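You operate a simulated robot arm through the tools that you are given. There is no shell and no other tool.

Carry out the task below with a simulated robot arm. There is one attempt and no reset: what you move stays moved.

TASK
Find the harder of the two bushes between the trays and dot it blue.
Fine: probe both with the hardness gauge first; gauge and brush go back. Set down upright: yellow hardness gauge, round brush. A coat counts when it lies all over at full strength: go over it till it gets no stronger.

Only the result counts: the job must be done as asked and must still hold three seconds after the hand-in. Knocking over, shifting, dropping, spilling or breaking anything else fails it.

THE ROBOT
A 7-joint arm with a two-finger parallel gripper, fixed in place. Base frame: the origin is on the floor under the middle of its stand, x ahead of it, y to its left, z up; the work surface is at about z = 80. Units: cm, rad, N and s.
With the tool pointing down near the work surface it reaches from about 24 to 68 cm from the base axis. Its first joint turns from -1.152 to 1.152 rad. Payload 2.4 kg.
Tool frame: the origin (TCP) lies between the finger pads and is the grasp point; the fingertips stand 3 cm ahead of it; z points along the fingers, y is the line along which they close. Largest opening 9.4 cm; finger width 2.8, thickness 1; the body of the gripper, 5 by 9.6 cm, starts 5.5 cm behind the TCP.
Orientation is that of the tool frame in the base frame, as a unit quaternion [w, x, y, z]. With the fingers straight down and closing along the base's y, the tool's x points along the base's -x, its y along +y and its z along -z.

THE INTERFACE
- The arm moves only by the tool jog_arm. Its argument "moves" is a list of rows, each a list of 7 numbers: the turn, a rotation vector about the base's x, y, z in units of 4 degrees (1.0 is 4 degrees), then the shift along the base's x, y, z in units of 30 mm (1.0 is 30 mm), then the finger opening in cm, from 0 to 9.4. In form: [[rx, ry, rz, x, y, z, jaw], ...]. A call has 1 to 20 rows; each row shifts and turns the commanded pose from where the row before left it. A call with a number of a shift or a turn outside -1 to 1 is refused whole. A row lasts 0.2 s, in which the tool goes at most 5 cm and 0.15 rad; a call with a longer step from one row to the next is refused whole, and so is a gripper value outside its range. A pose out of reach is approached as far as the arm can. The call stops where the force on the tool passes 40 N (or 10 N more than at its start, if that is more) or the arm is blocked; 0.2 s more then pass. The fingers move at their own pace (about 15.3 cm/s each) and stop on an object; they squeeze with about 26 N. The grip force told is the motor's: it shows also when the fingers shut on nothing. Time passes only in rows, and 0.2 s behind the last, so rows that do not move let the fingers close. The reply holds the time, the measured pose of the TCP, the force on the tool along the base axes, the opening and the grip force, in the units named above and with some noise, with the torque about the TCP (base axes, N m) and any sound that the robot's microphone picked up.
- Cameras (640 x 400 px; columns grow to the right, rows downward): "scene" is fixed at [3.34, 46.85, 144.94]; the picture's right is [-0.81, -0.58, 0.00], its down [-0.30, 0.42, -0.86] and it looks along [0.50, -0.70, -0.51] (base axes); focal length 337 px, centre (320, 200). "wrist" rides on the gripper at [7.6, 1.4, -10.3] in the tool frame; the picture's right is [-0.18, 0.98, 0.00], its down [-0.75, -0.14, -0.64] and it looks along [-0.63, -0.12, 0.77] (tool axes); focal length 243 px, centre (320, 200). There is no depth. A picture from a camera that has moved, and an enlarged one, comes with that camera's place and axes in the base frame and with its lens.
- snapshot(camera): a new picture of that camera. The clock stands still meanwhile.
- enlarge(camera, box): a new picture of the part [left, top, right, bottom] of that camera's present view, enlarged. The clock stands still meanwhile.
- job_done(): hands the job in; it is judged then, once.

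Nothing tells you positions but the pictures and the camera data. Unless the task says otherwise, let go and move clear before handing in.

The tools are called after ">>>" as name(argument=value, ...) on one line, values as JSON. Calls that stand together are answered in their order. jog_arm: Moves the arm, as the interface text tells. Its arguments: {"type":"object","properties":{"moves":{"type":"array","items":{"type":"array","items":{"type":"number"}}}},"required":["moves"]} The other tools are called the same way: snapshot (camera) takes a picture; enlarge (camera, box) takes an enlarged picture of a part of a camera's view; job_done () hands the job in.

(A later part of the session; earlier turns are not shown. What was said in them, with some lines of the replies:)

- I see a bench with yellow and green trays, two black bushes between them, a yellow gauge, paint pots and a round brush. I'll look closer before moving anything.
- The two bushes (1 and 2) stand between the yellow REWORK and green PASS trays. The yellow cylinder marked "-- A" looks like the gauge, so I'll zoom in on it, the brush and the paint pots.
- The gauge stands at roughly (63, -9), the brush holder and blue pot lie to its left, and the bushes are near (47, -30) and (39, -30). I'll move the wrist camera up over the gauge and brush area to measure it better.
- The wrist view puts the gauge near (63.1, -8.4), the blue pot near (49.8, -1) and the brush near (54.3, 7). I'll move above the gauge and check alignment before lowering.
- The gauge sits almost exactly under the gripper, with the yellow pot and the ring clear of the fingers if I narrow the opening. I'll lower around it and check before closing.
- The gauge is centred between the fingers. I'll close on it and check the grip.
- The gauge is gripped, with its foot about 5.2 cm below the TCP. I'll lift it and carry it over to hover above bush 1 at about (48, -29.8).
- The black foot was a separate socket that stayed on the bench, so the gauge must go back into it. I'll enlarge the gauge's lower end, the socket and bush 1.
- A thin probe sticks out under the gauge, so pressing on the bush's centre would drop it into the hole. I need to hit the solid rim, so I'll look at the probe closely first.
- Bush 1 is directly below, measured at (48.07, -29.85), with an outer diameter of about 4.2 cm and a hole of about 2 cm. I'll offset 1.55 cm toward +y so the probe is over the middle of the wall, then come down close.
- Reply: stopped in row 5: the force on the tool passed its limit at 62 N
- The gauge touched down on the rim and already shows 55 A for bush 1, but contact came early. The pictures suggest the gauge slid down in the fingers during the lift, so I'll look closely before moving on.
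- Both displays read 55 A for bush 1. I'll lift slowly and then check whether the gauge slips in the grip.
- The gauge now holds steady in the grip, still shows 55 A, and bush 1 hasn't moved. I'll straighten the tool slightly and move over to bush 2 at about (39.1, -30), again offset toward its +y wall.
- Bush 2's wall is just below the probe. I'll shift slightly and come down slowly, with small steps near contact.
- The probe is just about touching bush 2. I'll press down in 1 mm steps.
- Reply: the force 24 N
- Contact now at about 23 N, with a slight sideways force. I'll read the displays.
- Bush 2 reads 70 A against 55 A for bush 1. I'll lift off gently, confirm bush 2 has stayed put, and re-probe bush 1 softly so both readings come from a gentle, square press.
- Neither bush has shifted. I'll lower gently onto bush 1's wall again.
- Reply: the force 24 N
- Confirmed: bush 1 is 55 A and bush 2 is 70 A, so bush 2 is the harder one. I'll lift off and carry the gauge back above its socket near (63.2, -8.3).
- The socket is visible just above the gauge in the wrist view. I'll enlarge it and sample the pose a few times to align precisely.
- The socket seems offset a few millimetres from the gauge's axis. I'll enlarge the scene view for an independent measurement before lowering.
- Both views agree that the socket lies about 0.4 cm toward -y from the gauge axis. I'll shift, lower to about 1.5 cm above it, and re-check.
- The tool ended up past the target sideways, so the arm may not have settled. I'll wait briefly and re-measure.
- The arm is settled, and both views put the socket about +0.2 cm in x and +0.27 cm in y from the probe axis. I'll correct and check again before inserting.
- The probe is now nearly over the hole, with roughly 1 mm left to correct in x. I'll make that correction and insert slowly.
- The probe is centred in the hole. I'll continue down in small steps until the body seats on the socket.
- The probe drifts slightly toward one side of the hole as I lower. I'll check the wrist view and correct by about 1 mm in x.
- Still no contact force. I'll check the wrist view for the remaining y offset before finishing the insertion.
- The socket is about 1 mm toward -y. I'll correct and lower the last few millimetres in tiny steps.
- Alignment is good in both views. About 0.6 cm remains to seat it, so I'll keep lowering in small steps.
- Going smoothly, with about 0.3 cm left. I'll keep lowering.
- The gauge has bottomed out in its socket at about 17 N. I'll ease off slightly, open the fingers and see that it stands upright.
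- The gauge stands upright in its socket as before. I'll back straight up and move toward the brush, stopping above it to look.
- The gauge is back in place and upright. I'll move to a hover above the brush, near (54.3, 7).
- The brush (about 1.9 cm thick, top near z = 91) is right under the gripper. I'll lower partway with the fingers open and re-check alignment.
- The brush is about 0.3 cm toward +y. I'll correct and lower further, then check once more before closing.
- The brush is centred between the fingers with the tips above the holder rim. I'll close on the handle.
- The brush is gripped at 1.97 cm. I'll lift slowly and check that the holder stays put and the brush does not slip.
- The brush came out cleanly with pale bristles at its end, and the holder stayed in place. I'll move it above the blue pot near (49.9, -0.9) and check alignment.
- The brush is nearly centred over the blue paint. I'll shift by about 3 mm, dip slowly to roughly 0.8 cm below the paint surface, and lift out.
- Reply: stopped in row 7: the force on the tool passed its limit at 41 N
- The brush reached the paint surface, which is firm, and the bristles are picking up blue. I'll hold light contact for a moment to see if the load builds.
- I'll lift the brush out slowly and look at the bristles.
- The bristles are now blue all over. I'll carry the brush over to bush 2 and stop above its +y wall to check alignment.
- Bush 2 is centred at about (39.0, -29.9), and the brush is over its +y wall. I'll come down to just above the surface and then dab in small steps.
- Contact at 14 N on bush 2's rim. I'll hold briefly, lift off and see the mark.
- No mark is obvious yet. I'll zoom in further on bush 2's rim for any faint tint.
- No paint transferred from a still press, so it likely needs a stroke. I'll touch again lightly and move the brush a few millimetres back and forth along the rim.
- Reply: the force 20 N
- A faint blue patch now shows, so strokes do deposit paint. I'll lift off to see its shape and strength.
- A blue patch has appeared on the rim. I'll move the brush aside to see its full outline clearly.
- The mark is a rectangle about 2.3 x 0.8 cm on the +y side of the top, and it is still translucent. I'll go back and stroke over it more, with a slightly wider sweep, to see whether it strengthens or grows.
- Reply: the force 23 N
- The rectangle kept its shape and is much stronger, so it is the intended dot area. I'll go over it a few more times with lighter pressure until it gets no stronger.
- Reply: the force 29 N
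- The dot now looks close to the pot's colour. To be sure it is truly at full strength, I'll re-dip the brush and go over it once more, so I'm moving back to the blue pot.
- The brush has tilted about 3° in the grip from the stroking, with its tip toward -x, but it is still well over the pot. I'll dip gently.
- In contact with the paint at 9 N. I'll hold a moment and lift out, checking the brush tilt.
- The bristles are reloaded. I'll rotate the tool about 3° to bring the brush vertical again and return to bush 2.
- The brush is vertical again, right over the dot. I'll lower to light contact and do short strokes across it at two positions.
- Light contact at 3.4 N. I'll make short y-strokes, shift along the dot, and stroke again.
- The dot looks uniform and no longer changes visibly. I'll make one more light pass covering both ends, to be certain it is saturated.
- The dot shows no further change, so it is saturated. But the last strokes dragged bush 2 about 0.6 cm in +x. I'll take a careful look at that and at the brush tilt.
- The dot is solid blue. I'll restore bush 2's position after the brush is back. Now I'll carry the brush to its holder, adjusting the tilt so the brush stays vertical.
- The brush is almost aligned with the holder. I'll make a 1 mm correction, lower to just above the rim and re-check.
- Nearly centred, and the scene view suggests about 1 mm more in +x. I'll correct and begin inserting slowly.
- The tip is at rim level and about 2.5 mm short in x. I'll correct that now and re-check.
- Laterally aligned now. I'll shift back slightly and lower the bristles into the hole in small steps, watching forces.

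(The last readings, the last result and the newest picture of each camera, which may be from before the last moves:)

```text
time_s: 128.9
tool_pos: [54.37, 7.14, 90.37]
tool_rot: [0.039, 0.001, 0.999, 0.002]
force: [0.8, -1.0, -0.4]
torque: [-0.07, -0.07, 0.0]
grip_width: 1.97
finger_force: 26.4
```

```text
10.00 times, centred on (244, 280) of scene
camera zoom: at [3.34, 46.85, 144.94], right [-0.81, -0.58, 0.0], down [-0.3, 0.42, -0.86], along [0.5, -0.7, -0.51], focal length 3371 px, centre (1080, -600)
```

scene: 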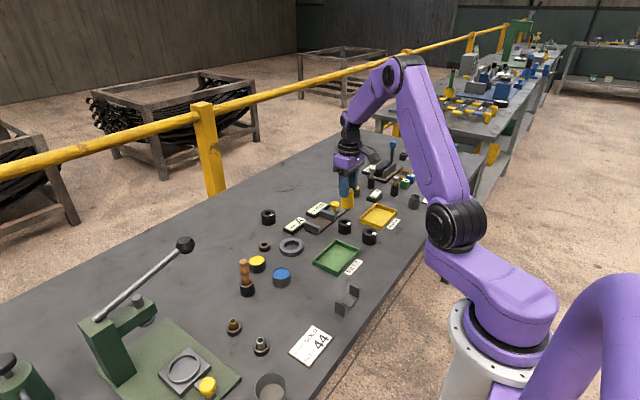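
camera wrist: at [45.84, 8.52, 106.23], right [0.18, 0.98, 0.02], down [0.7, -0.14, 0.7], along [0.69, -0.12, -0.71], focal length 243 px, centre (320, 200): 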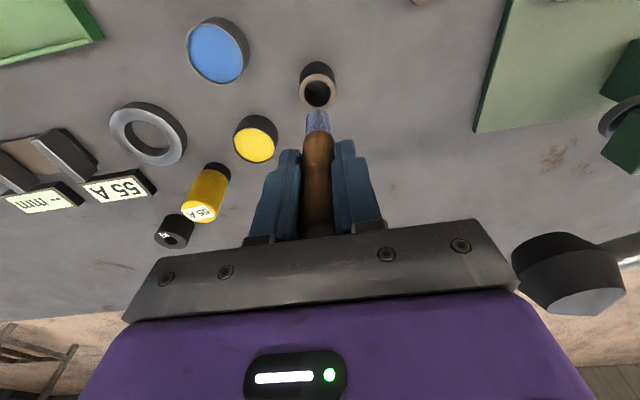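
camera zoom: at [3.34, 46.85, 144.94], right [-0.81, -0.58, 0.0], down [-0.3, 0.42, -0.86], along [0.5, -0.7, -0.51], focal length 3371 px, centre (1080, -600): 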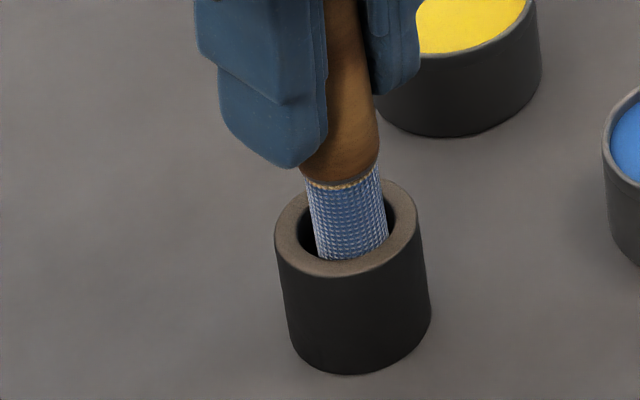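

The bristles are in the hole. The brush sits slightly toward one side, so I'll nudge +1 mm in x and continue down.

>>> jog_arm(moves=[[0, 0, 0, 0.04, 0.01, 0, 0], [0, 0, 0, 0, 0, -0.06, 0], [0, 0, 0, 0, 0, -0.06, 0], [0, 0, 0, 0, 0, -0.06, 0], [0, 0, 0, 0, 0, -0.06, 0], [0, 0, 0, 0, 0, 0, 0]])

>>> enlarge(camera="wrist", box=[260, 50, 380, 150])

>>> enlarge(camera="scene", box=[220, 260, 268, 300])

```text
time_s: 130.3
tool_pos: [54.69, 7.03, 89.58]
tool_rot: [0.039, 0.0, 0.999, 0.001]
force: [0.0, -0.4, 1.1]
torque: [-0.03, -0.03, 0.02]
grip_width: 1.99
finger_force: 25.8
```

```text
4.00 times, centred on (320, 100) of wrist
camera zoom: at [46.13, 8.56, 99.0], right [0.18, 0.98, 0.02], down [0.7, -0.14, 0.7], along [0.69, -0.12, -0.71], focal length 970 px, centre (320, 600)
```

zoom: 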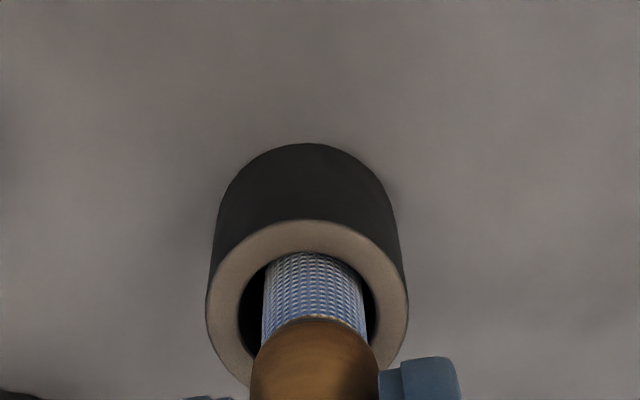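

```text
10.00 times, centred on (244, 280) of scene
camera zoom: at [3.34, 46.85, 144.94], right [-0.81, -0.58, 0.0], down [-0.3, 0.42, -0.86], along [0.5, -0.7, -0.51], focal length 3371 px, centre (1080, -600)
```

zoom: 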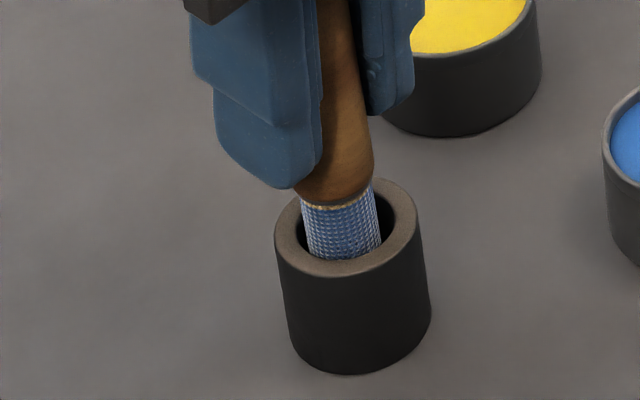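

>>> jog_arm(moves=[[0, 0, 0, 0, -0.035, 0, 0], [0, 0, 0, 0, 0, -0.05, 0], [0, 0, 0, 0, 0, -0.05, 0], [0, 0, 0, 0, 0, -0.04, 0], [0, 0, 0, 0, 0, 0, 0]])

>>> enlarge(camera="wrist", box=[260, 50, 380, 150])

>>> enlarge(camera="scene", box=[220, 260, 268, 300])

```text
time_s: 131.5
tool_pos: [54.71, 7.1, 89.14]
tool_rot: [0.039, 0.0, 0.999, 0.001]
force: [0.6, 0.0, -0.3]
torque: [-0.01, 0.03, 0.01]
grip_width: 1.96
finger_force: 26.1
```

```text
4.00 times, centred on (320, 100) of wrist
camera zoom: at [46.17, 8.51, 98.62], right [0.18, 0.98, 0.02], down [0.7, -0.14, 0.7], along [0.69, -0.12, -0.71], focal length 970 px, centre (320, 600)
```

zoom: 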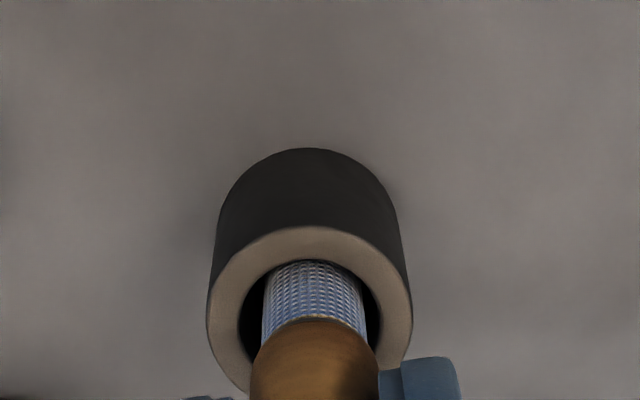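

```text
10.00 times, centred on (244, 280) of scene
camera zoom: at [3.34, 46.85, 144.94], right [-0.81, -0.58, 0.0], down [-0.3, 0.42, -0.86], along [0.5, -0.7, -0.51], focal length 3371 px, centre (1080, -600)
```

zoom: 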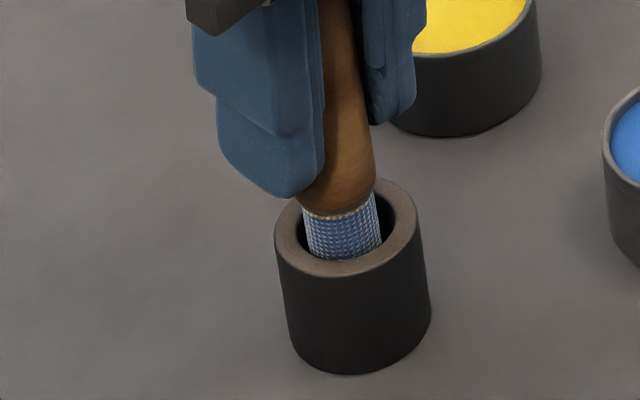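

>>> jog_arm(moves=[[0, 0, 0, -0.022, -0.02, 0, 0], [0, 0, 0, 0, 0, -0.05, 0], [0, 0, 0, 0, 0, -0.05, 0], [0, 0, 0, 0, 0, -0.05, 0], [0, 0, 0, 0, 0, 0, 0]])

>>> enlarge(camera="wrist", box=[260, 50, 380, 150])

>>> enlarge(camera="scene", box=[220, 260, 268, 300])

```text
time_s: 132.7
tool_pos: [54.5, 7.04, 88.68]
tool_rot: [0.039, 0.0, 0.999, 0.001]
force: [0.5, 0.2, 0.9]
torque: [0.0, -0.03, -0.02]
grip_width: 1.94
finger_force: 26.2
```

```text
4.00 times, centred on (320, 100) of wrist
camera zoom: at [45.99, 8.44, 98.2], right [0.18, 0.98, 0.02], down [0.7, -0.14, 0.7], along [0.69, -0.12, -0.71], focal length 970 px, centre (320, 600)
```

zoom: 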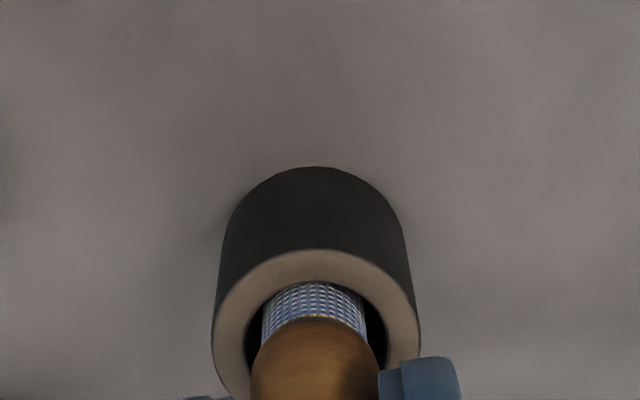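

```text
10.00 times, centred on (244, 280) of scene
camera zoom: at [3.34, 46.85, 144.94], right [-0.81, -0.58, 0.0], down [-0.3, 0.42, -0.86], along [0.5, -0.7, -0.51], focal length 3371 px, centre (1080, -600)
```

zoom: 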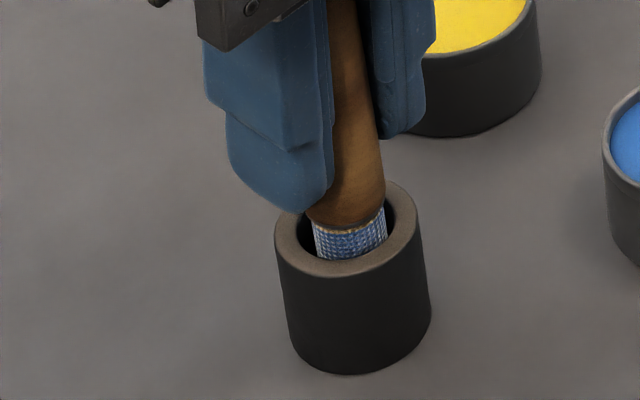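

>>> jog_arm(moves=[[0, 0, 0, -0.01, 0, 0, 0], [0, 0, 0, 0, 0, -0.05, 0], [0, 0, 0, 0, 0, -0.05, 0], [0, 0, 0, 0, 0, -0.04, 0], [0, 0, 0, 0, 0, 0, 0]])

>>> enlarge(camera="wrist", box=[260, 50, 380, 150])

>>> enlarge(camera="scene", box=[220, 260, 268, 300])

```text
time_s: 133.9
tool_pos: [54.49, 6.92, 88.32]
tool_rot: [0.039, 0.0, 0.999, 0.001]
force: [0.3, 0.4, -0.7]
torque: [0.02, 0.02, -0.04]
grip_width: 1.96
finger_force: 26.5
```

```text
4.00 times, centred on (320, 100) of wrist
camera zoom: at [45.97, 8.43, 97.74], right [0.18, 0.98, 0.02], down [0.7, -0.14, 0.7], along [0.69, -0.12, -0.71], focal length 970 px, centre (320, 600)
```

zoom: 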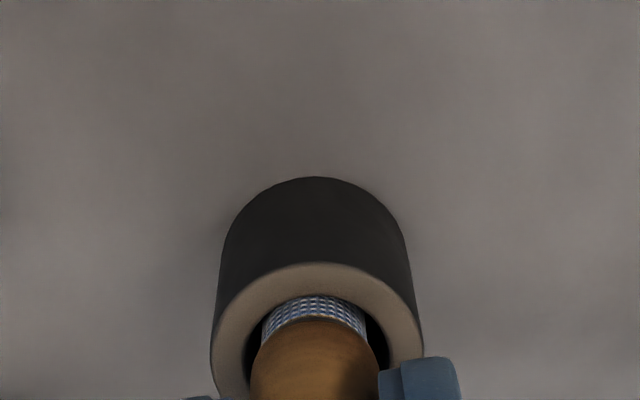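

```text
10.00 times, centred on (244, 280) of scene
camera zoom: at [3.34, 46.85, 144.94], right [-0.81, -0.58, 0.0], down [-0.3, 0.42, -0.86], along [0.5, -0.7, -0.51], focal length 3371 px, centre (1080, -600)
```

zoom: 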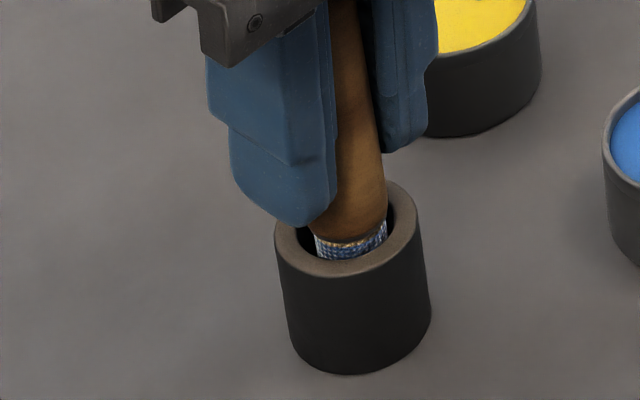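

>>> jog_arm(moves=[[0, 0, 0, 0.01, 0.01, -0.05, 0], [0, 0, 0, 0, 0, -0.05, 0], [0, 0, 0, 0, 0, -0.04, 0], [0, 0, 0, 0, 0, 0, 0]])

>>> enlarge(camera="wrist", box=[260, 50, 380, 150])

>>> enlarge(camera="scene", box=[220, 260, 268, 300])

```text
time_s: 134.9
tool_pos: [54.52, 6.96, 87.8]
tool_rot: [0.039, 0.0, 0.999, 0.001]
force: [-0.6, -0.2, -0.2]
torque: [-0.02, 0.01, 0.0]
grip_width: 2.0
finger_force: 25.7
```

```text
4.00 times, centred on (320, 100) of wrist
camera zoom: at [45.97, 8.37, 97.34], right [0.18, 0.98, 0.02], down [0.7, -0.14, 0.7], along [0.69, -0.12, -0.71], focal length 970 px, centre (320, 600)
```

zoom: 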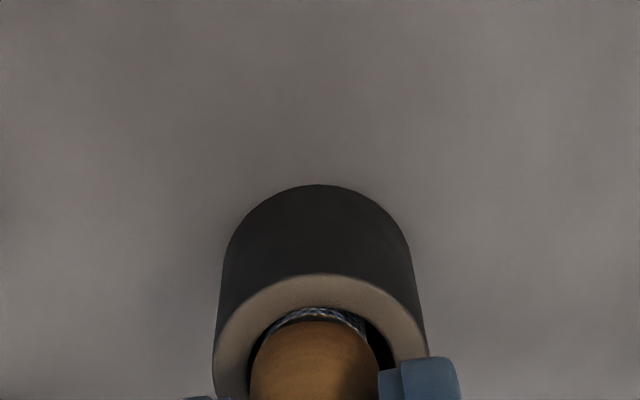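

```text
10.00 times, centred on (244, 280) of scene
camera zoom: at [3.34, 46.85, 144.94], right [-0.81, -0.58, 0.0], down [-0.3, 0.42, -0.86], along [0.5, -0.7, -0.51], focal length 3371 px, centre (1080, -600)
```

zoom: 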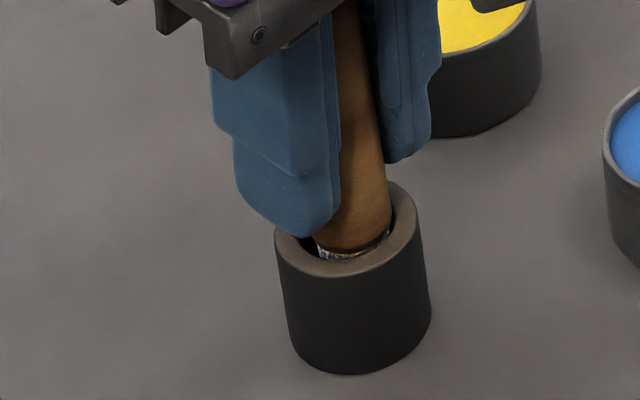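

>>> jog_arm(moves=[[0, 0, 0, 0, 0.025, -0.03, 0], [0, 0, 0, 0, 0, -0.03, 0], [0, 0, 0, 0, 0, 0, 0]])

>>> enlarge(camera="scene", box=[220, 260, 268, 300])

>>> enlarge(camera="wrist", box=[260, 50, 380, 150])

```text
time_s: 135.7
tool_pos: [54.5, 7.03, 87.67]
tool_rot: [0.039, 0.0, 0.999, 0.001]
force: [0.0, 0.2, -0.2]
torque: [-0.03, 0.01, 0.03]
grip_width: 1.95
finger_force: 26.6
```

```text
10.00 times, centred on (244, 280) of scene
camera zoom: at [3.34, 46.85, 144.94], right [-0.81, -0.58, 0.0], down [-0.3, 0.42, -0.86], along [0.5, -0.7, -0.51], focal length 3371 px, centre (1080, -600)
```

zoom: 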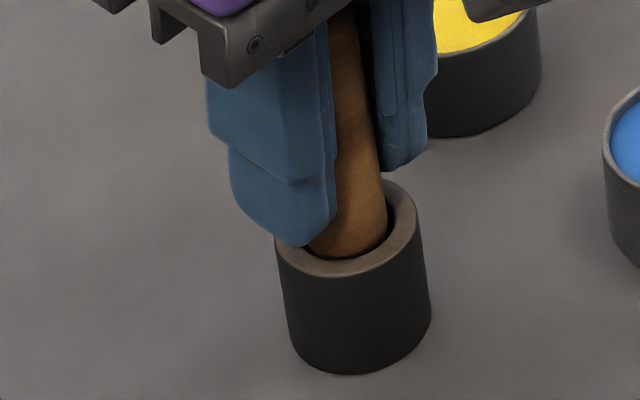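

```text
4.00 times, centred on (320, 100) of wrist
camera zoom: at [46.0, 8.51, 97.14], right [0.18, 0.98, 0.02], down [0.7, -0.14, 0.7], along [0.69, -0.12, -0.71], focal length 970 px, centre (320, 600)
```

zoom: 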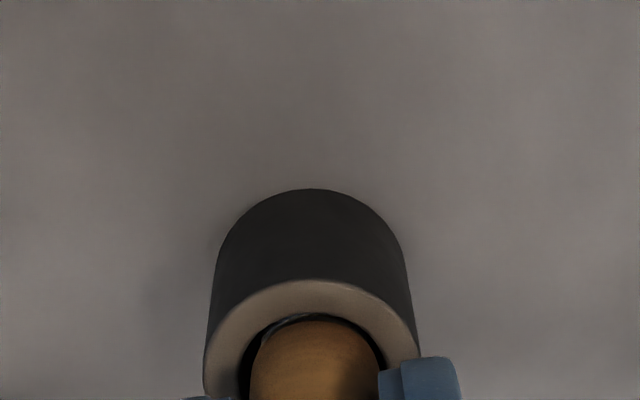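

>>> jog_arm(moves=[[0, 0, 0, 0, -0.01, -0.03, 0], [0, 0, 0, 0, 0, -0.03, 0], [0, 0, 0, 0, 0, 0, 0]])

>>> enlarge(camera="scene", box=[220, 260, 268, 300])

```text
time_s: 136.5
tool_pos: [54.54, 6.94, 87.51]
tool_rot: [0.04, -0.001, 0.999, 0.001]
force: [0.9, -0.3, -0.6]
torque: [-0.01, -0.02, -0.03]
grip_width: 1.96
finger_force: 25.6
```

```text
10.00 times, centred on (244, 280) of scene
camera zoom: at [3.34, 46.85, 144.94], right [-0.81, -0.58, 0.0], down [-0.3, 0.42, -0.86], along [0.5, -0.7, -0.51], focal length 3371 px, centre (1080, -600)
```

zoom: 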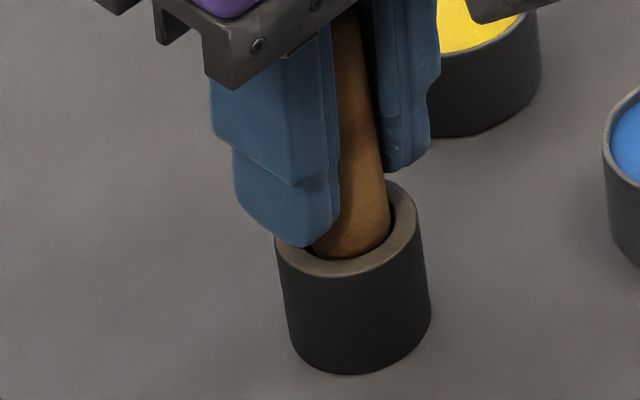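

>>> jog_arm(moves=[[0, 0, 0, 0.02, 0.015, -0.03, 0], [0, 0, 0, 0, 0, -0.03, 0], [0, 0, 0, 0, 0, 0, 0]])

>>> enlarge(camera="scene", box=[220, 260, 268, 300])

```text
time_s: 137.3
tool_pos: [54.59, 6.97, 87.37]
tool_rot: [0.04, 0.0, 0.999, 0.0]
force: [-4.6, -2.7, 19.8]
torque: [-0.25, 0.29, 0.0]
grip_width: 1.97
finger_force: 25.7
```

```text
10.00 times, centred on (244, 280) of scene
camera zoom: at [3.29, 46.84, 144.94], right [-0.81, -0.58, 0.0], down [-0.3, 0.42, -0.86], along [0.5, -0.7, -0.51], focal length 3371 px, centre (1080, -600)
```

zoom: 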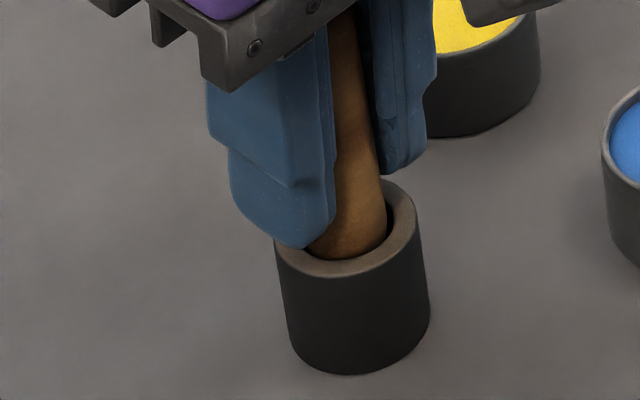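

The brush has reached the holder's bottom. I'll ease off slightly and open the fingers.

>>> jog_arm(moves=[[0, 0, 0, 0, 0, 0.02, 0], [0, 0, 0, 0, 0, 0, 0], [0, 0, 0, 0, 0, 0, 2.2], [0, 0, 0, 0, 0, 0, 3], [0, 0, 0, 0, 0, 0, 5], [0, 0, 0, 0, 0, 0, 5]])

>>> enlarge(camera="scene", box=[199, 220, 295, 300])

>>> snapshot(camera="wrist")

```text
time_s: 138.7
tool_pos: [54.71, 6.95, 87.29]
tool_rot: [0.039, 0.0, 0.999, 0.001]
force: [0.7, 0.0, 0.5]
torque: [0.0, 0.0, -0.02]
grip_width: 5.01
finger_force: 0.0
```

```text
5.00 times, centred on (247, 260) of scene
camera zoom: at [3.34, 46.85, 144.94], right [-0.81, -0.58, 0.0], down [-0.3, 0.42, -0.86], along [0.5, -0.7, -0.51], focal length 1686 px, centre (685, -100)
```

zoom: 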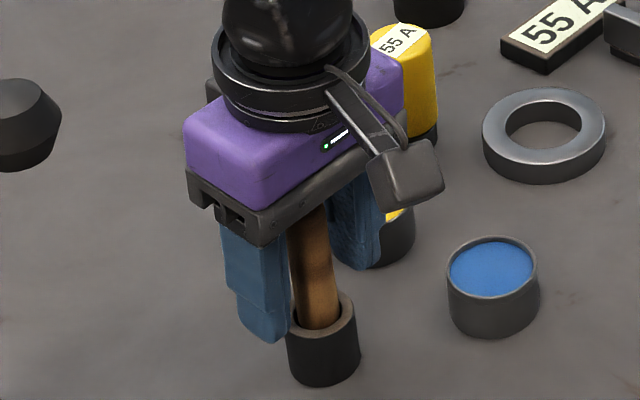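

```text
taken
camera wrist: at [46.1, 8.41, 96.89], right [0.18, 0.98, 0.02], down [0.7, -0.14, 0.7], along [0.69, -0.12, -0.71], focal length 243 px, centre (320, 200)
```

wrist: 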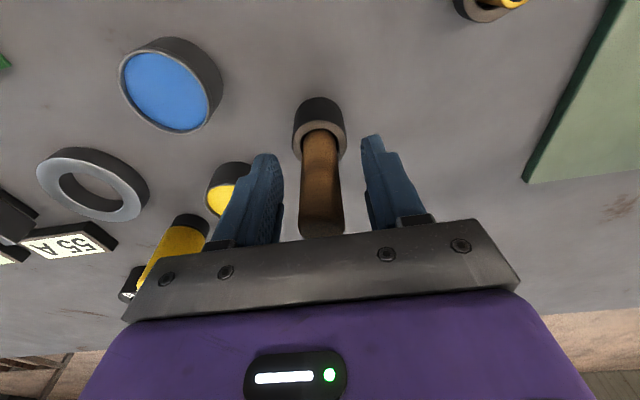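

The brush stands free in its holder. I'll raise straight up, level the tool, and verify.

>>> jog_arm(moves=[[0, 0, 0, 0, 0, 0.3, 5], [0, 0, 0, 0, 0, 0.6, 5], [0, 0, 0, 0, 0, 0.9, 5], [0, 0, 0, 0, 0, 1, 5], [0, 0.55, 0, 0, 0, 0.8, 5], [0, 0.58, 0, 0, 0, 0.4, 5], [0, 0, 0, 0, 0, 0, 5]])

>>> enlarge(camera="scene", box=[215, 240, 311, 300])

>>> snapshot(camera="scene")

```text
time_s: 140.3
tool_pos: [54.51, 7.03, 99.54]
tool_rot: [0.0, 0.001, 1.0, 0.001]
force: [0.1, -0.1, -0.2]
torque: [-0.03, 0.02, 0.01]
grip_width: 4.99
finger_force: 0.1
```

```text
6.67 times, centred on (263, 270) of scene
camera zoom: at [3.34, 46.85, 144.94], right [-0.81, -0.58, 0.0], down [-0.3, 0.42, -0.86], along [0.5, -0.7, -0.51], focal length 2247 px, centre (700, -267)
```

zoom: 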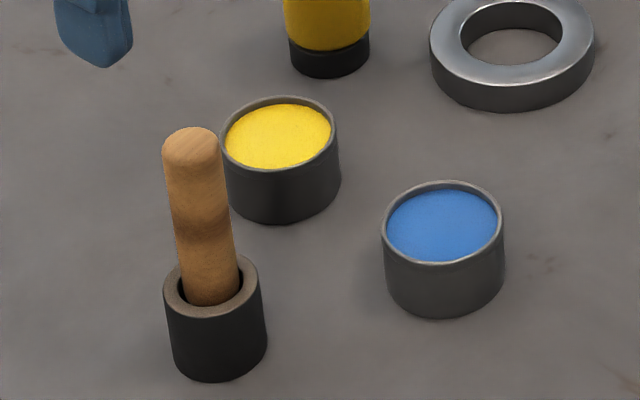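

```text
taken
```

scene: 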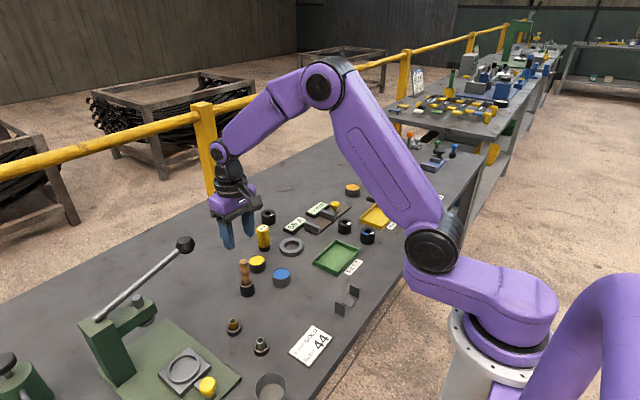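

The brush and gauge are both back exactly as they were. Next I'll restore bush 2, which my strokes shifted by about 0.6 cm, by gently gripping its sides and sliding it back. First I'll hover above it.

>>> jog_arm(moves=[[0, 0, 0, -0.2, -0.45, 0, 7], [0, 0, 0, -0.355, -0.875, 0, 7], [0, 0, 0, -0.355, -0.875, 0, 7], [0, 0, 0, -0.355, -0.875, 0, 7], [0, 0, 0, -0.355, -0.875, 0, 7], [0, 0, 0, -0.355, -0.875, 0, 7], [0, 0, 0, -0.355, -0.875, 0, 7], [0, 0, 0, -0.355, -0.875, 0, 7], [0, 0, 0, -0.355, -0.875, 0, 7], [0, 0, 0, -0.355, -0.875, 0, 7], [0, 0, 0, -0.355, -0.875, 0, 7], [0, 0, 0, -0.355, -0.875, 0, 7], [0, 0, 0, -0.355, -0.875, 0, 7], [0, 0, 0, -0.355, -0.875, 0, 7], [0, 0, 0, -0.14, -0.42, 0, 7], [0, 0, 0, 0, 0, 0, 7], [0, 0, 0, 0, 0, 0, 7]])

>>> snapshot(camera="wrist")

>>> enlarge(camera="wrist", box=[260, 30, 380, 130])

>>> enlarge(camera="scene", box=[326, 210, 390, 250])

```text
time_s: 143.9
tool_pos: [39.86, -29.58, 99.21]
tool_rot: [0.0, 0.0, 1.0, 0.0]
force: [-0.4, 0.2, 0.0]
torque: [0.02, 0.0, -0.01]
grip_width: 6.98
finger_force: 0.0
```

```text
taken
camera wrist: at [32.08, -28.07, 109.43], right [0.18, 0.98, 0.0], down [0.75, -0.14, 0.64], along [0.63, -0.12, -0.77], focal length 243 px, centre (320, 200)
```

wrist: 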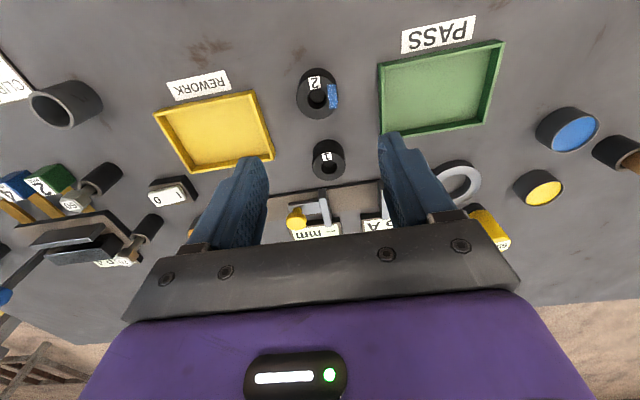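

```text
4.00 times, centred on (320, 80) of wrist
camera zoom: at [32.08, -28.07, 109.43], right [0.18, 0.98, 0.0], down [0.75, -0.14, 0.64], along [0.63, -0.12, -0.77], focal length 970 px, centre (320, 680)
```

zoom: 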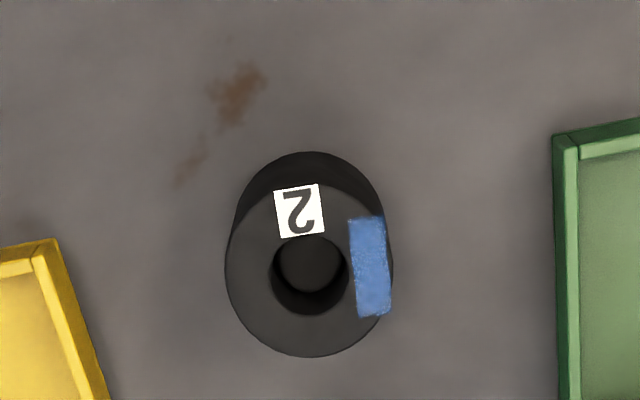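

```text
10.00 times, centred on (358, 230) of scene
camera zoom: at [3.34, 46.85, 144.94], right [-0.81, -0.58, 0.0], down [-0.3, 0.42, -0.86], along [0.5, -0.7, -0.51], focal length 3371 px, centre (-60, -100)
```

zoom: 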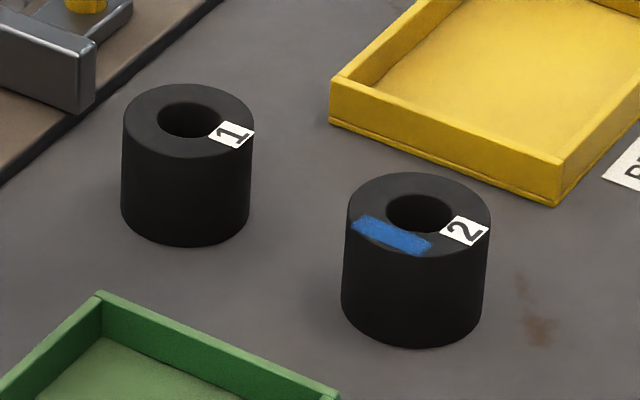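

Bush 2 lies almost under the gripper, about 0.27 cm toward -y. I'll correct and lower with the fingers open, stopping just above its top to check clearance.

>>> jog_arm(moves=[[0, 0, 0, 0.015, -0.09, 0, 7], [0, 0, 0, 0, 0, -0.6, 7], [0, 0, 0, 0, 0, -0.8, 7], [0, 0, 0, 0, 0, -0.8, 7], [0, 0, 0, 0, 0, -0.6, 7], [0, 0, 0, 0, 0, -0.5, 7], [0, 0, 0, 0, 0, 0, 7], [0, 0, 0, 0, 0, 0, 7]])

>>> snapshot(camera="wrist")

>>> enlarge(camera="scene", box=[326, 195, 406, 250])

```text
time_s: 145.7
tool_pos: [39.66, -29.7, 89.25]
tool_rot: [0.0, 0.0, 1.0, 0.0]
force: [0.0, 0.2, 0.4]
torque: [0.01, 0.0, 0.03]
grip_width: 7.0
finger_force: 0.1
```

```text
taken
camera wrist: at [31.98, -28.35, 99.42], right [0.18, 0.98, 0.0], down [0.75, -0.14, 0.64], along [0.63, -0.12, -0.77], focal length 243 px, centre (320, 200)
```

wrist: 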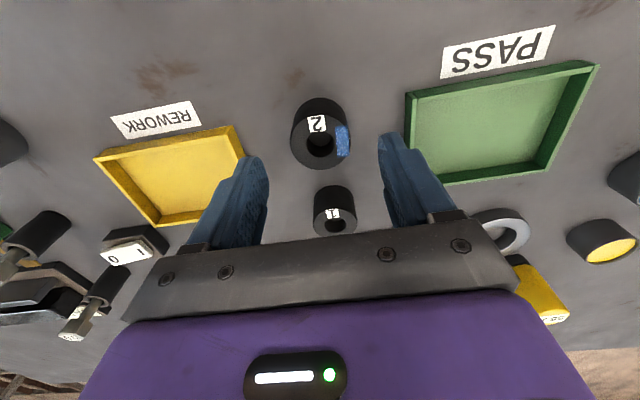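

```text
7.27 times, centred on (366, 222) of scene
camera zoom: at [3.34, 46.85, 144.94], right [-0.81, -0.58, 0.0], down [-0.3, 0.42, -0.86], along [0.5, -0.7, -0.51], focal length 2452 px, centre (-14, 36)
```

zoom: 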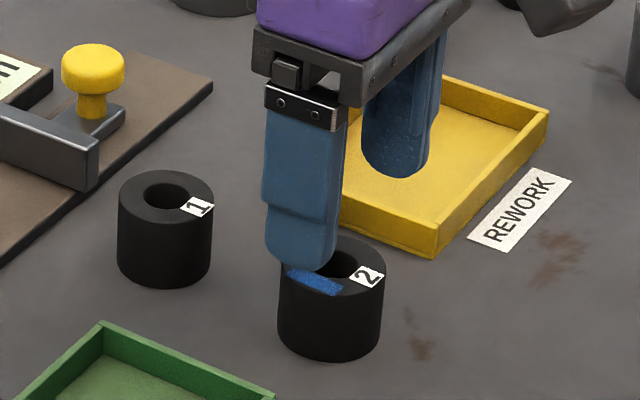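

>>> enlarge(camera="wrist", box=[250, 80, 390, 190])

```text
3.64 times, centred on (320, 135) of wrist
camera zoom: at [31.98, -28.35, 99.42], right [0.18, 0.98, 0.0], down [0.75, -0.14, 0.64], along [0.63, -0.12, -0.77], focal length 882 px, centre (320, 436)
```

zoom: 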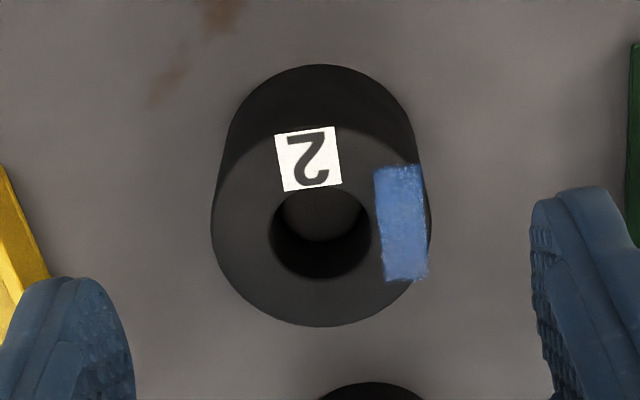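

The bush is centred between the fingers with plenty of clearance on both sides. I'll lower to about 0.8 cm above the bench.

>>> jog_arm(moves=[[0, 0, 0, 0, 0, -0.5, 7], [0, 0, 0, 0, 0, -0.5, 7], [0, 0, 0, 0, 0, -0.4, 7], [0, 0, 0, 0, 0, -0.25, 7], [0, 0, 0, 0, 0, -0.1, 7], [0, 0, 0, 0, 0, 0, 7], [0, 0, 0, 0, 0, 0, 7]])

>>> snapshot(camera="wrist")

>>> enlarge(camera="scene", box=[326, 195, 406, 250])

```text
time_s: 147.3
tool_pos: [39.9, -29.98, 84.3]
tool_rot: [0.0, -0.001, 1.0, 0.002]
force: [-0.4, -0.9, 0.3]
torque: [0.0, -0.01, -0.03]
grip_width: 7.0
finger_force: 0.1
```

```text
taken
camera wrist: at [32.16, -28.51, 94.43], right [0.18, 0.98, 0.0], down [0.75, -0.14, 0.64], along [0.63, -0.12, -0.77], focal length 243 px, centre (320, 200)
```

wrist: 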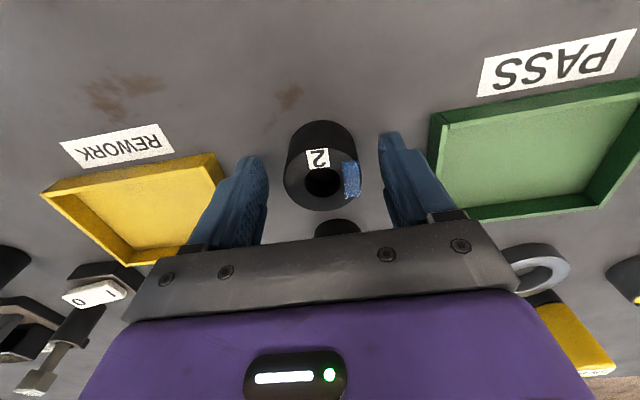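

```text
7.27 times, centred on (366, 222) of scene
camera zoom: at [3.34, 46.85, 144.94], right [-0.81, -0.58, 0.0], down [-0.3, 0.42, -0.86], along [0.5, -0.7, -0.51], focal length 2452 px, centre (-14, 36)
```

zoom: 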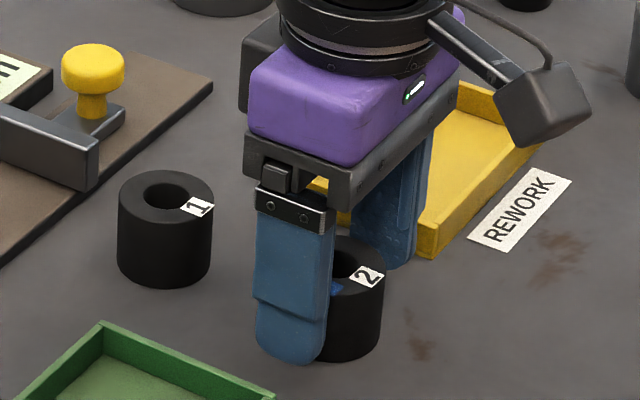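

The fingers straddle the bush well below the dot. I'll close softly, slide about 0.58 cm toward -x, and release.

>>> jog_arm(moves=[[0, 0, 0, 0, 0, 0, 5], [0, 0, 0, 0, 0, 0, 4.5], [0, 0, 0, 0, 0, 0, 4.2], [0, 0, 0, 0, 0, 0, 3.9], [0, 0, 0, 0, 0, 0, 3.9]])

>>> enlarge(camera="scene", box=[326, 210, 390, 250])

>>> enlarge(camera="wrist", box=[250, 110, 390, 220])

```text
time_s: 148.5
tool_pos: [40.01, -29.96, 84.25]
tool_rot: [0.0, 0.0, 1.0, 0.001]
force: [0.0, -1.5, 0.6]
torque: [-0.1, 0.02, 0.02]
grip_width: 4.31
finger_force: 25.8
```

```text
10.00 times, centred on (358, 230) of scene
camera zoom: at [3.34, 46.85, 144.94], right [-0.81, -0.58, 0.0], down [-0.3, 0.42, -0.86], along [0.5, -0.7, -0.51], focal length 3371 px, centre (-60, -100)
```

zoom: 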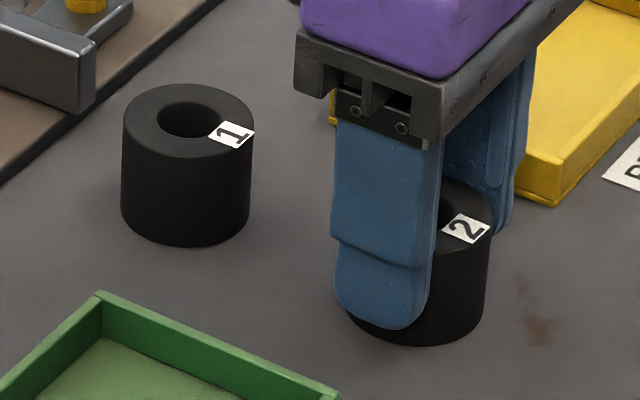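

```text
3.64 times, centred on (320, 165) of wrist
camera zoom: at [32.16, -28.52, 94.44], right [0.18, 0.98, 0.0], down [0.75, -0.14, 0.64], along [0.63, -0.12, -0.77], focal length 882 px, centre (320, 327)
```

zoom: 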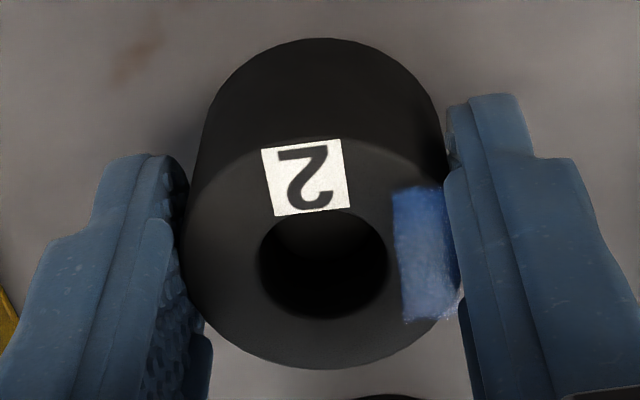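

>>> jog_arm(moves=[[0, 0, 0, -0.05, 0, 0, 3.9], [0, 0, 0, -0.05, 0, 0, 3.9], [0, 0, 0, -0.05, 0, 0, 3.9], [0, 0, 0, -0.045, 0, 0, 3.9], [0, 0, 0, 0, 0, 0, 3.9], [0, 0, 0, 0, 0, 0, 3.9]])

>>> enlarge(camera="scene", box=[326, 210, 390, 250])

```text
time_s: 149.9
tool_pos: [39.26, -30.01, 84.18]
tool_rot: [0.002, 0.0, 1.0, 0.0]
force: [9.5, -0.1, 22.9]
torque: [0.23, -0.17, -0.05]
grip_width: 4.31
finger_force: 26.0
```

```text
10.00 times, centred on (358, 230) of scene
camera zoom: at [3.33, 46.87, 144.93], right [-0.81, -0.58, 0.0], down [-0.3, 0.42, -0.86], along [0.5, -0.7, -0.51], focal length 3371 px, centre (-60, -100)
```

zoom: 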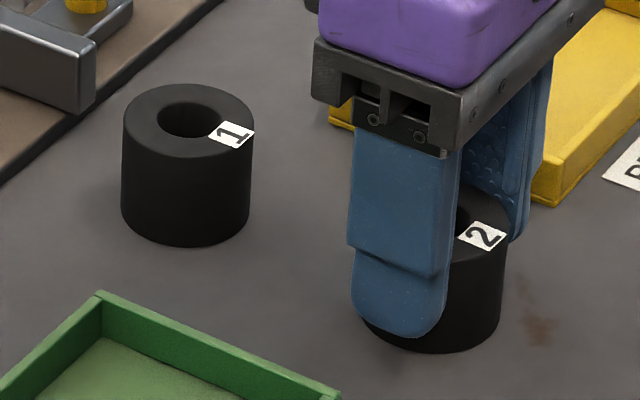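

Bush 2 is back to within about 1 mm of its original position. I'll relieve the downward force and release gently.

>>> jog_arm(moves=[[0, 0, 0, -0.01, 0, 0.015, 3.9], [0, 0, 0, 0, 0, 0.005, 3.9], [0, 0, 0, 0, 0, 0, 3.9]])

>>> enlarge(camera="scene", box=[326, 210, 390, 250])

```text
time_s: 150.7
tool_pos: [39.01, -29.87, 84.21]
tool_rot: [0.0, 0.0, 1.0, 0.001]
force: [4.0, -2.5, 12.2]
torque: [-0.28, -0.27, 0.01]
grip_width: 4.29
finger_force: 26.5
```

```text
10.00 times, centred on (358, 230) of scene
camera zoom: at [3.33, 46.85, 144.94], right [-0.81, -0.58, 0.0], down [-0.3, 0.42, -0.86], along [0.5, -0.7, -0.51], focal length 3371 px, centre (-60, -100)
```

zoom: 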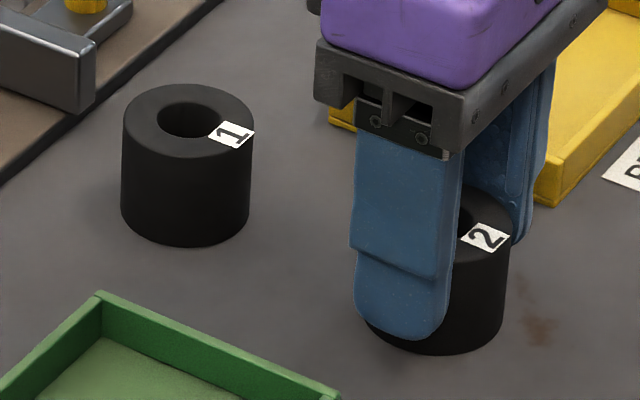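

The label now matches its original position. I'll open the fingers and rise.

>>> jog_arm(moves=[[0, 0, 0, 0, 0, 0.01, 4.4], [0, 0, 0, 0, 0, 0, 4.8], [0, 0, 0, 0, 0, 0, 6], [0, 0, 0, 0, 0, 0, 7], [0, 0, 0, 0, 0, 0, 7]])

>>> snapshot(camera="wrist")

>>> enlarge(camera="scene", box=[326, 210, 390, 250])

```text
time_s: 151.9
tool_pos: [39.14, -29.74, 84.36]
tool_rot: [0.001, 0.0, 1.0, 0.0]
force: [0.4, 0.1, -0.5]
torque: [0.0, 0.0, 0.02]
grip_width: 6.98
finger_force: 0.0
```

```text
taken
camera wrist: at [31.49, -28.39, 94.47], right [0.18, 0.98, 0.0], down [0.75, -0.14, 0.64], along [0.63, -0.12, -0.77], focal length 243 px, centre (320, 200)
```

wrist: 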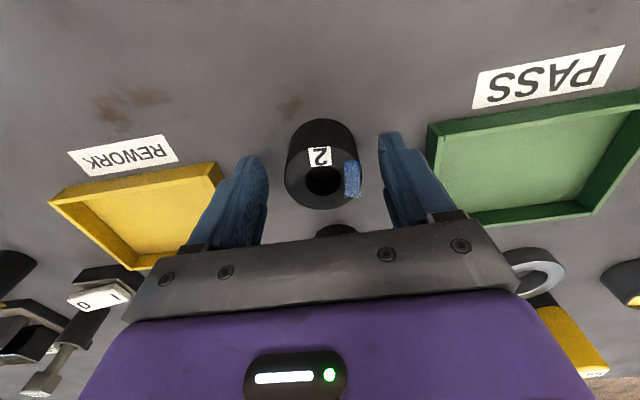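

```text
10.00 times, centred on (358, 230) of scene
camera zoom: at [3.34, 46.85, 144.94], right [-0.81, -0.58, 0.0], down [-0.3, 0.42, -0.86], along [0.5, -0.7, -0.51], focal length 3371 px, centre (-60, -100)
```

zoom: 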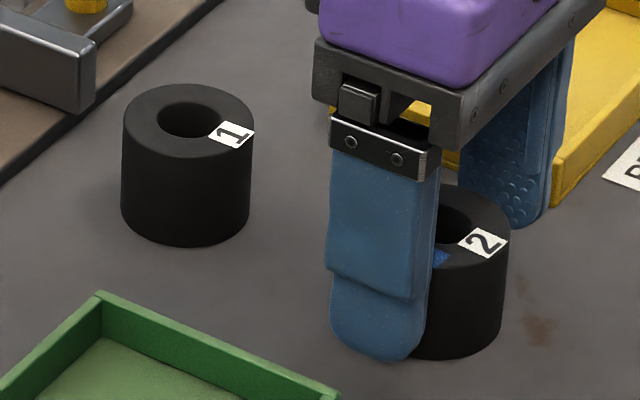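

>>> jog_arm(moves=[[0, 0, 0, 0, 0, 0.3, 7], [0, 0, 0, 0, 0, 0.6, 7], [0, 0, 0, 0, 0, 0.8, 7], [0, 0, 0, 0, 0, 1, 7], [0, 0, 0, 0, 0, 1, 7], [0, 0, 0, 0, 0, 1, 7], [0, 0, 0, 0, 0, 0, 7], [0, 0, 0, 0, 0, 0, 7]])

>>> enlarge(camera="scene", box=[326, 210, 390, 250])

>>> enlarge(camera="wrist", box=[260, 30, 380, 130])

```text
time_s: 153.7
tool_pos: [39.36, -29.85, 98.7]
tool_rot: [0.001, 0.001, 1.0, 0.001]
force: [0.6, 0.7, 0.2]
torque: [0.0, 0.01, 0.0]
grip_width: 7.01
finger_force: 0.1
```

```text
10.00 times, centred on (358, 230) of scene
camera zoom: at [3.34, 46.85, 144.94], right [-0.81, -0.58, 0.0], down [-0.3, 0.42, -0.86], along [0.5, -0.7, -0.51], focal length 3371 px, centre (-60, -100)
```

zoom: 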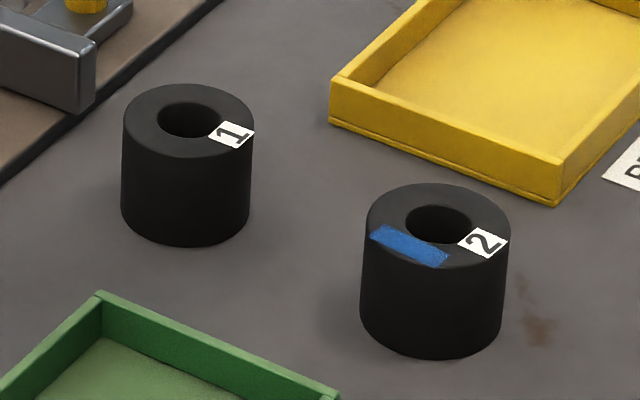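

```text
4.00 times, centred on (320, 80) of wrist
camera zoom: at [31.6, -28.47, 108.79], right [0.18, 0.98, 0.0], down [0.75, -0.14, 0.64], along [0.63, -0.12, -0.77], focal length 970 px, centre (320, 680)
```

zoom: 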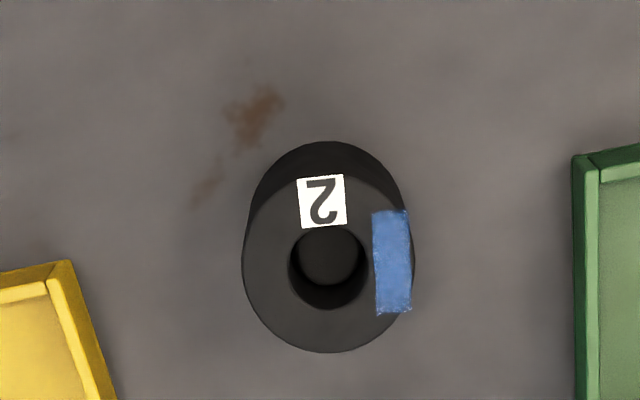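

Bush 2 is now within about 0.4 cm of where it began, upright and with the dot intact. I'll take a last close look at the dot and the whole bench.

>>> enlarge(camera="wrist", box=[338, 75, 370, 115])

>>> enlarge(camera="scene", box=[358, 225, 382, 240])

>>> snapshot(camera="scene")

>>> enlarge(camera="scene", box=[220, 180, 420, 305])

```text
10.00 times, centred on (354, 95) of wrist
camera zoom: at [31.6, -28.47, 108.79], right [0.18, 0.98, 0.0], down [0.75, -0.14, 0.64], along [0.63, -0.12, -0.77], focal length 2426 px, centre (-20, 1250)
```

zoom: 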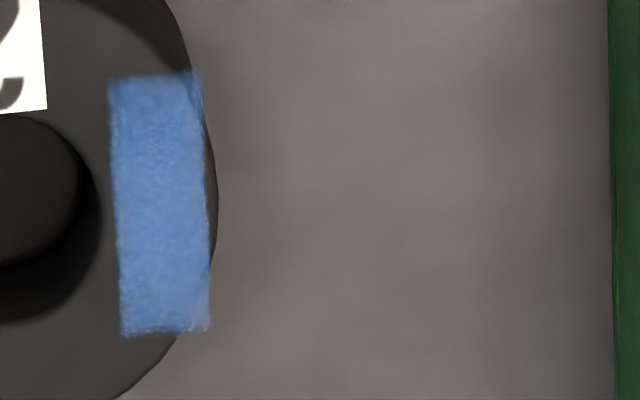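

```text
16.00 times, centred on (370, 232) of scene
camera zoom: at [3.34, 46.85, 144.94], right [-0.81, -0.58, 0.0], down [-0.3, 0.42, -0.86], along [0.5, -0.7, -0.51], focal length 5394 px, centre (-480, -320)
```

zoom: 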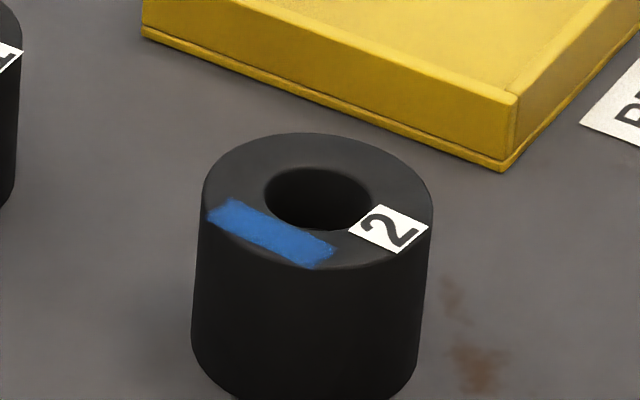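

```text
taken
```

scene: 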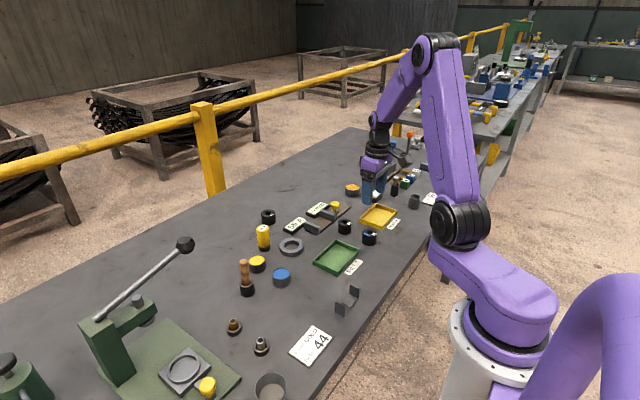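

```text
3.20 times, centred on (320, 242) of scene
camera zoom: at [3.34, 46.85, 144.94], right [-0.81, -0.58, 0.0], down [-0.3, 0.42, -0.86], along [0.5, -0.7, -0.51], focal length 1079 px, centre (320, 64)
```

zoom: 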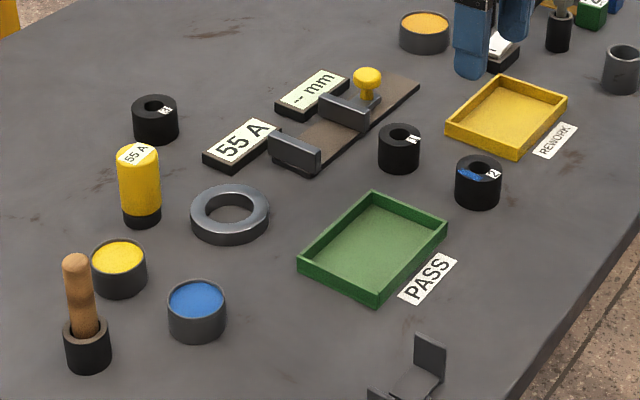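

Bush 2, the harder at 70 A against 55 A, stands upright with a full blue dot. Gauge and brush are back upright in their holders, and the gripper is empty and clear, so I'm handing in.

>>> job_done()

```text
The job is handed in.
```

The job is handed in: bush 2 is the harder one (70 A against 55 A for bush 1), and it now has a solid blue dot on its top face. I don't know yet how it was judged.

- **Probing:** I pressed the gauge on the solid rim of each bush. I probed bush 1 twice; both gave 55 A.
- **Blue dot:** I went over it four times, reloading the brush once, until it got no stronger.
- **Bush 2 position:** the brush strokes dragged it about 0.6 cm. I gripped its sides and slid it back; it ended about 0.4 cm from where it started and may be turned by a few degrees. It is still upright, and the dot is intact.
- **Gauge and brush:** both are back upright in their original holders. Neither holder moved, and everything else on the bench looks as it did at the start.

During handling, the gauge slipped in the grip when I first lifted it. The first press on bush 1 peaked at 62 N, and the first brush dip hit the force limit at 41 N. The pictures showed no damage or movement from any of these.
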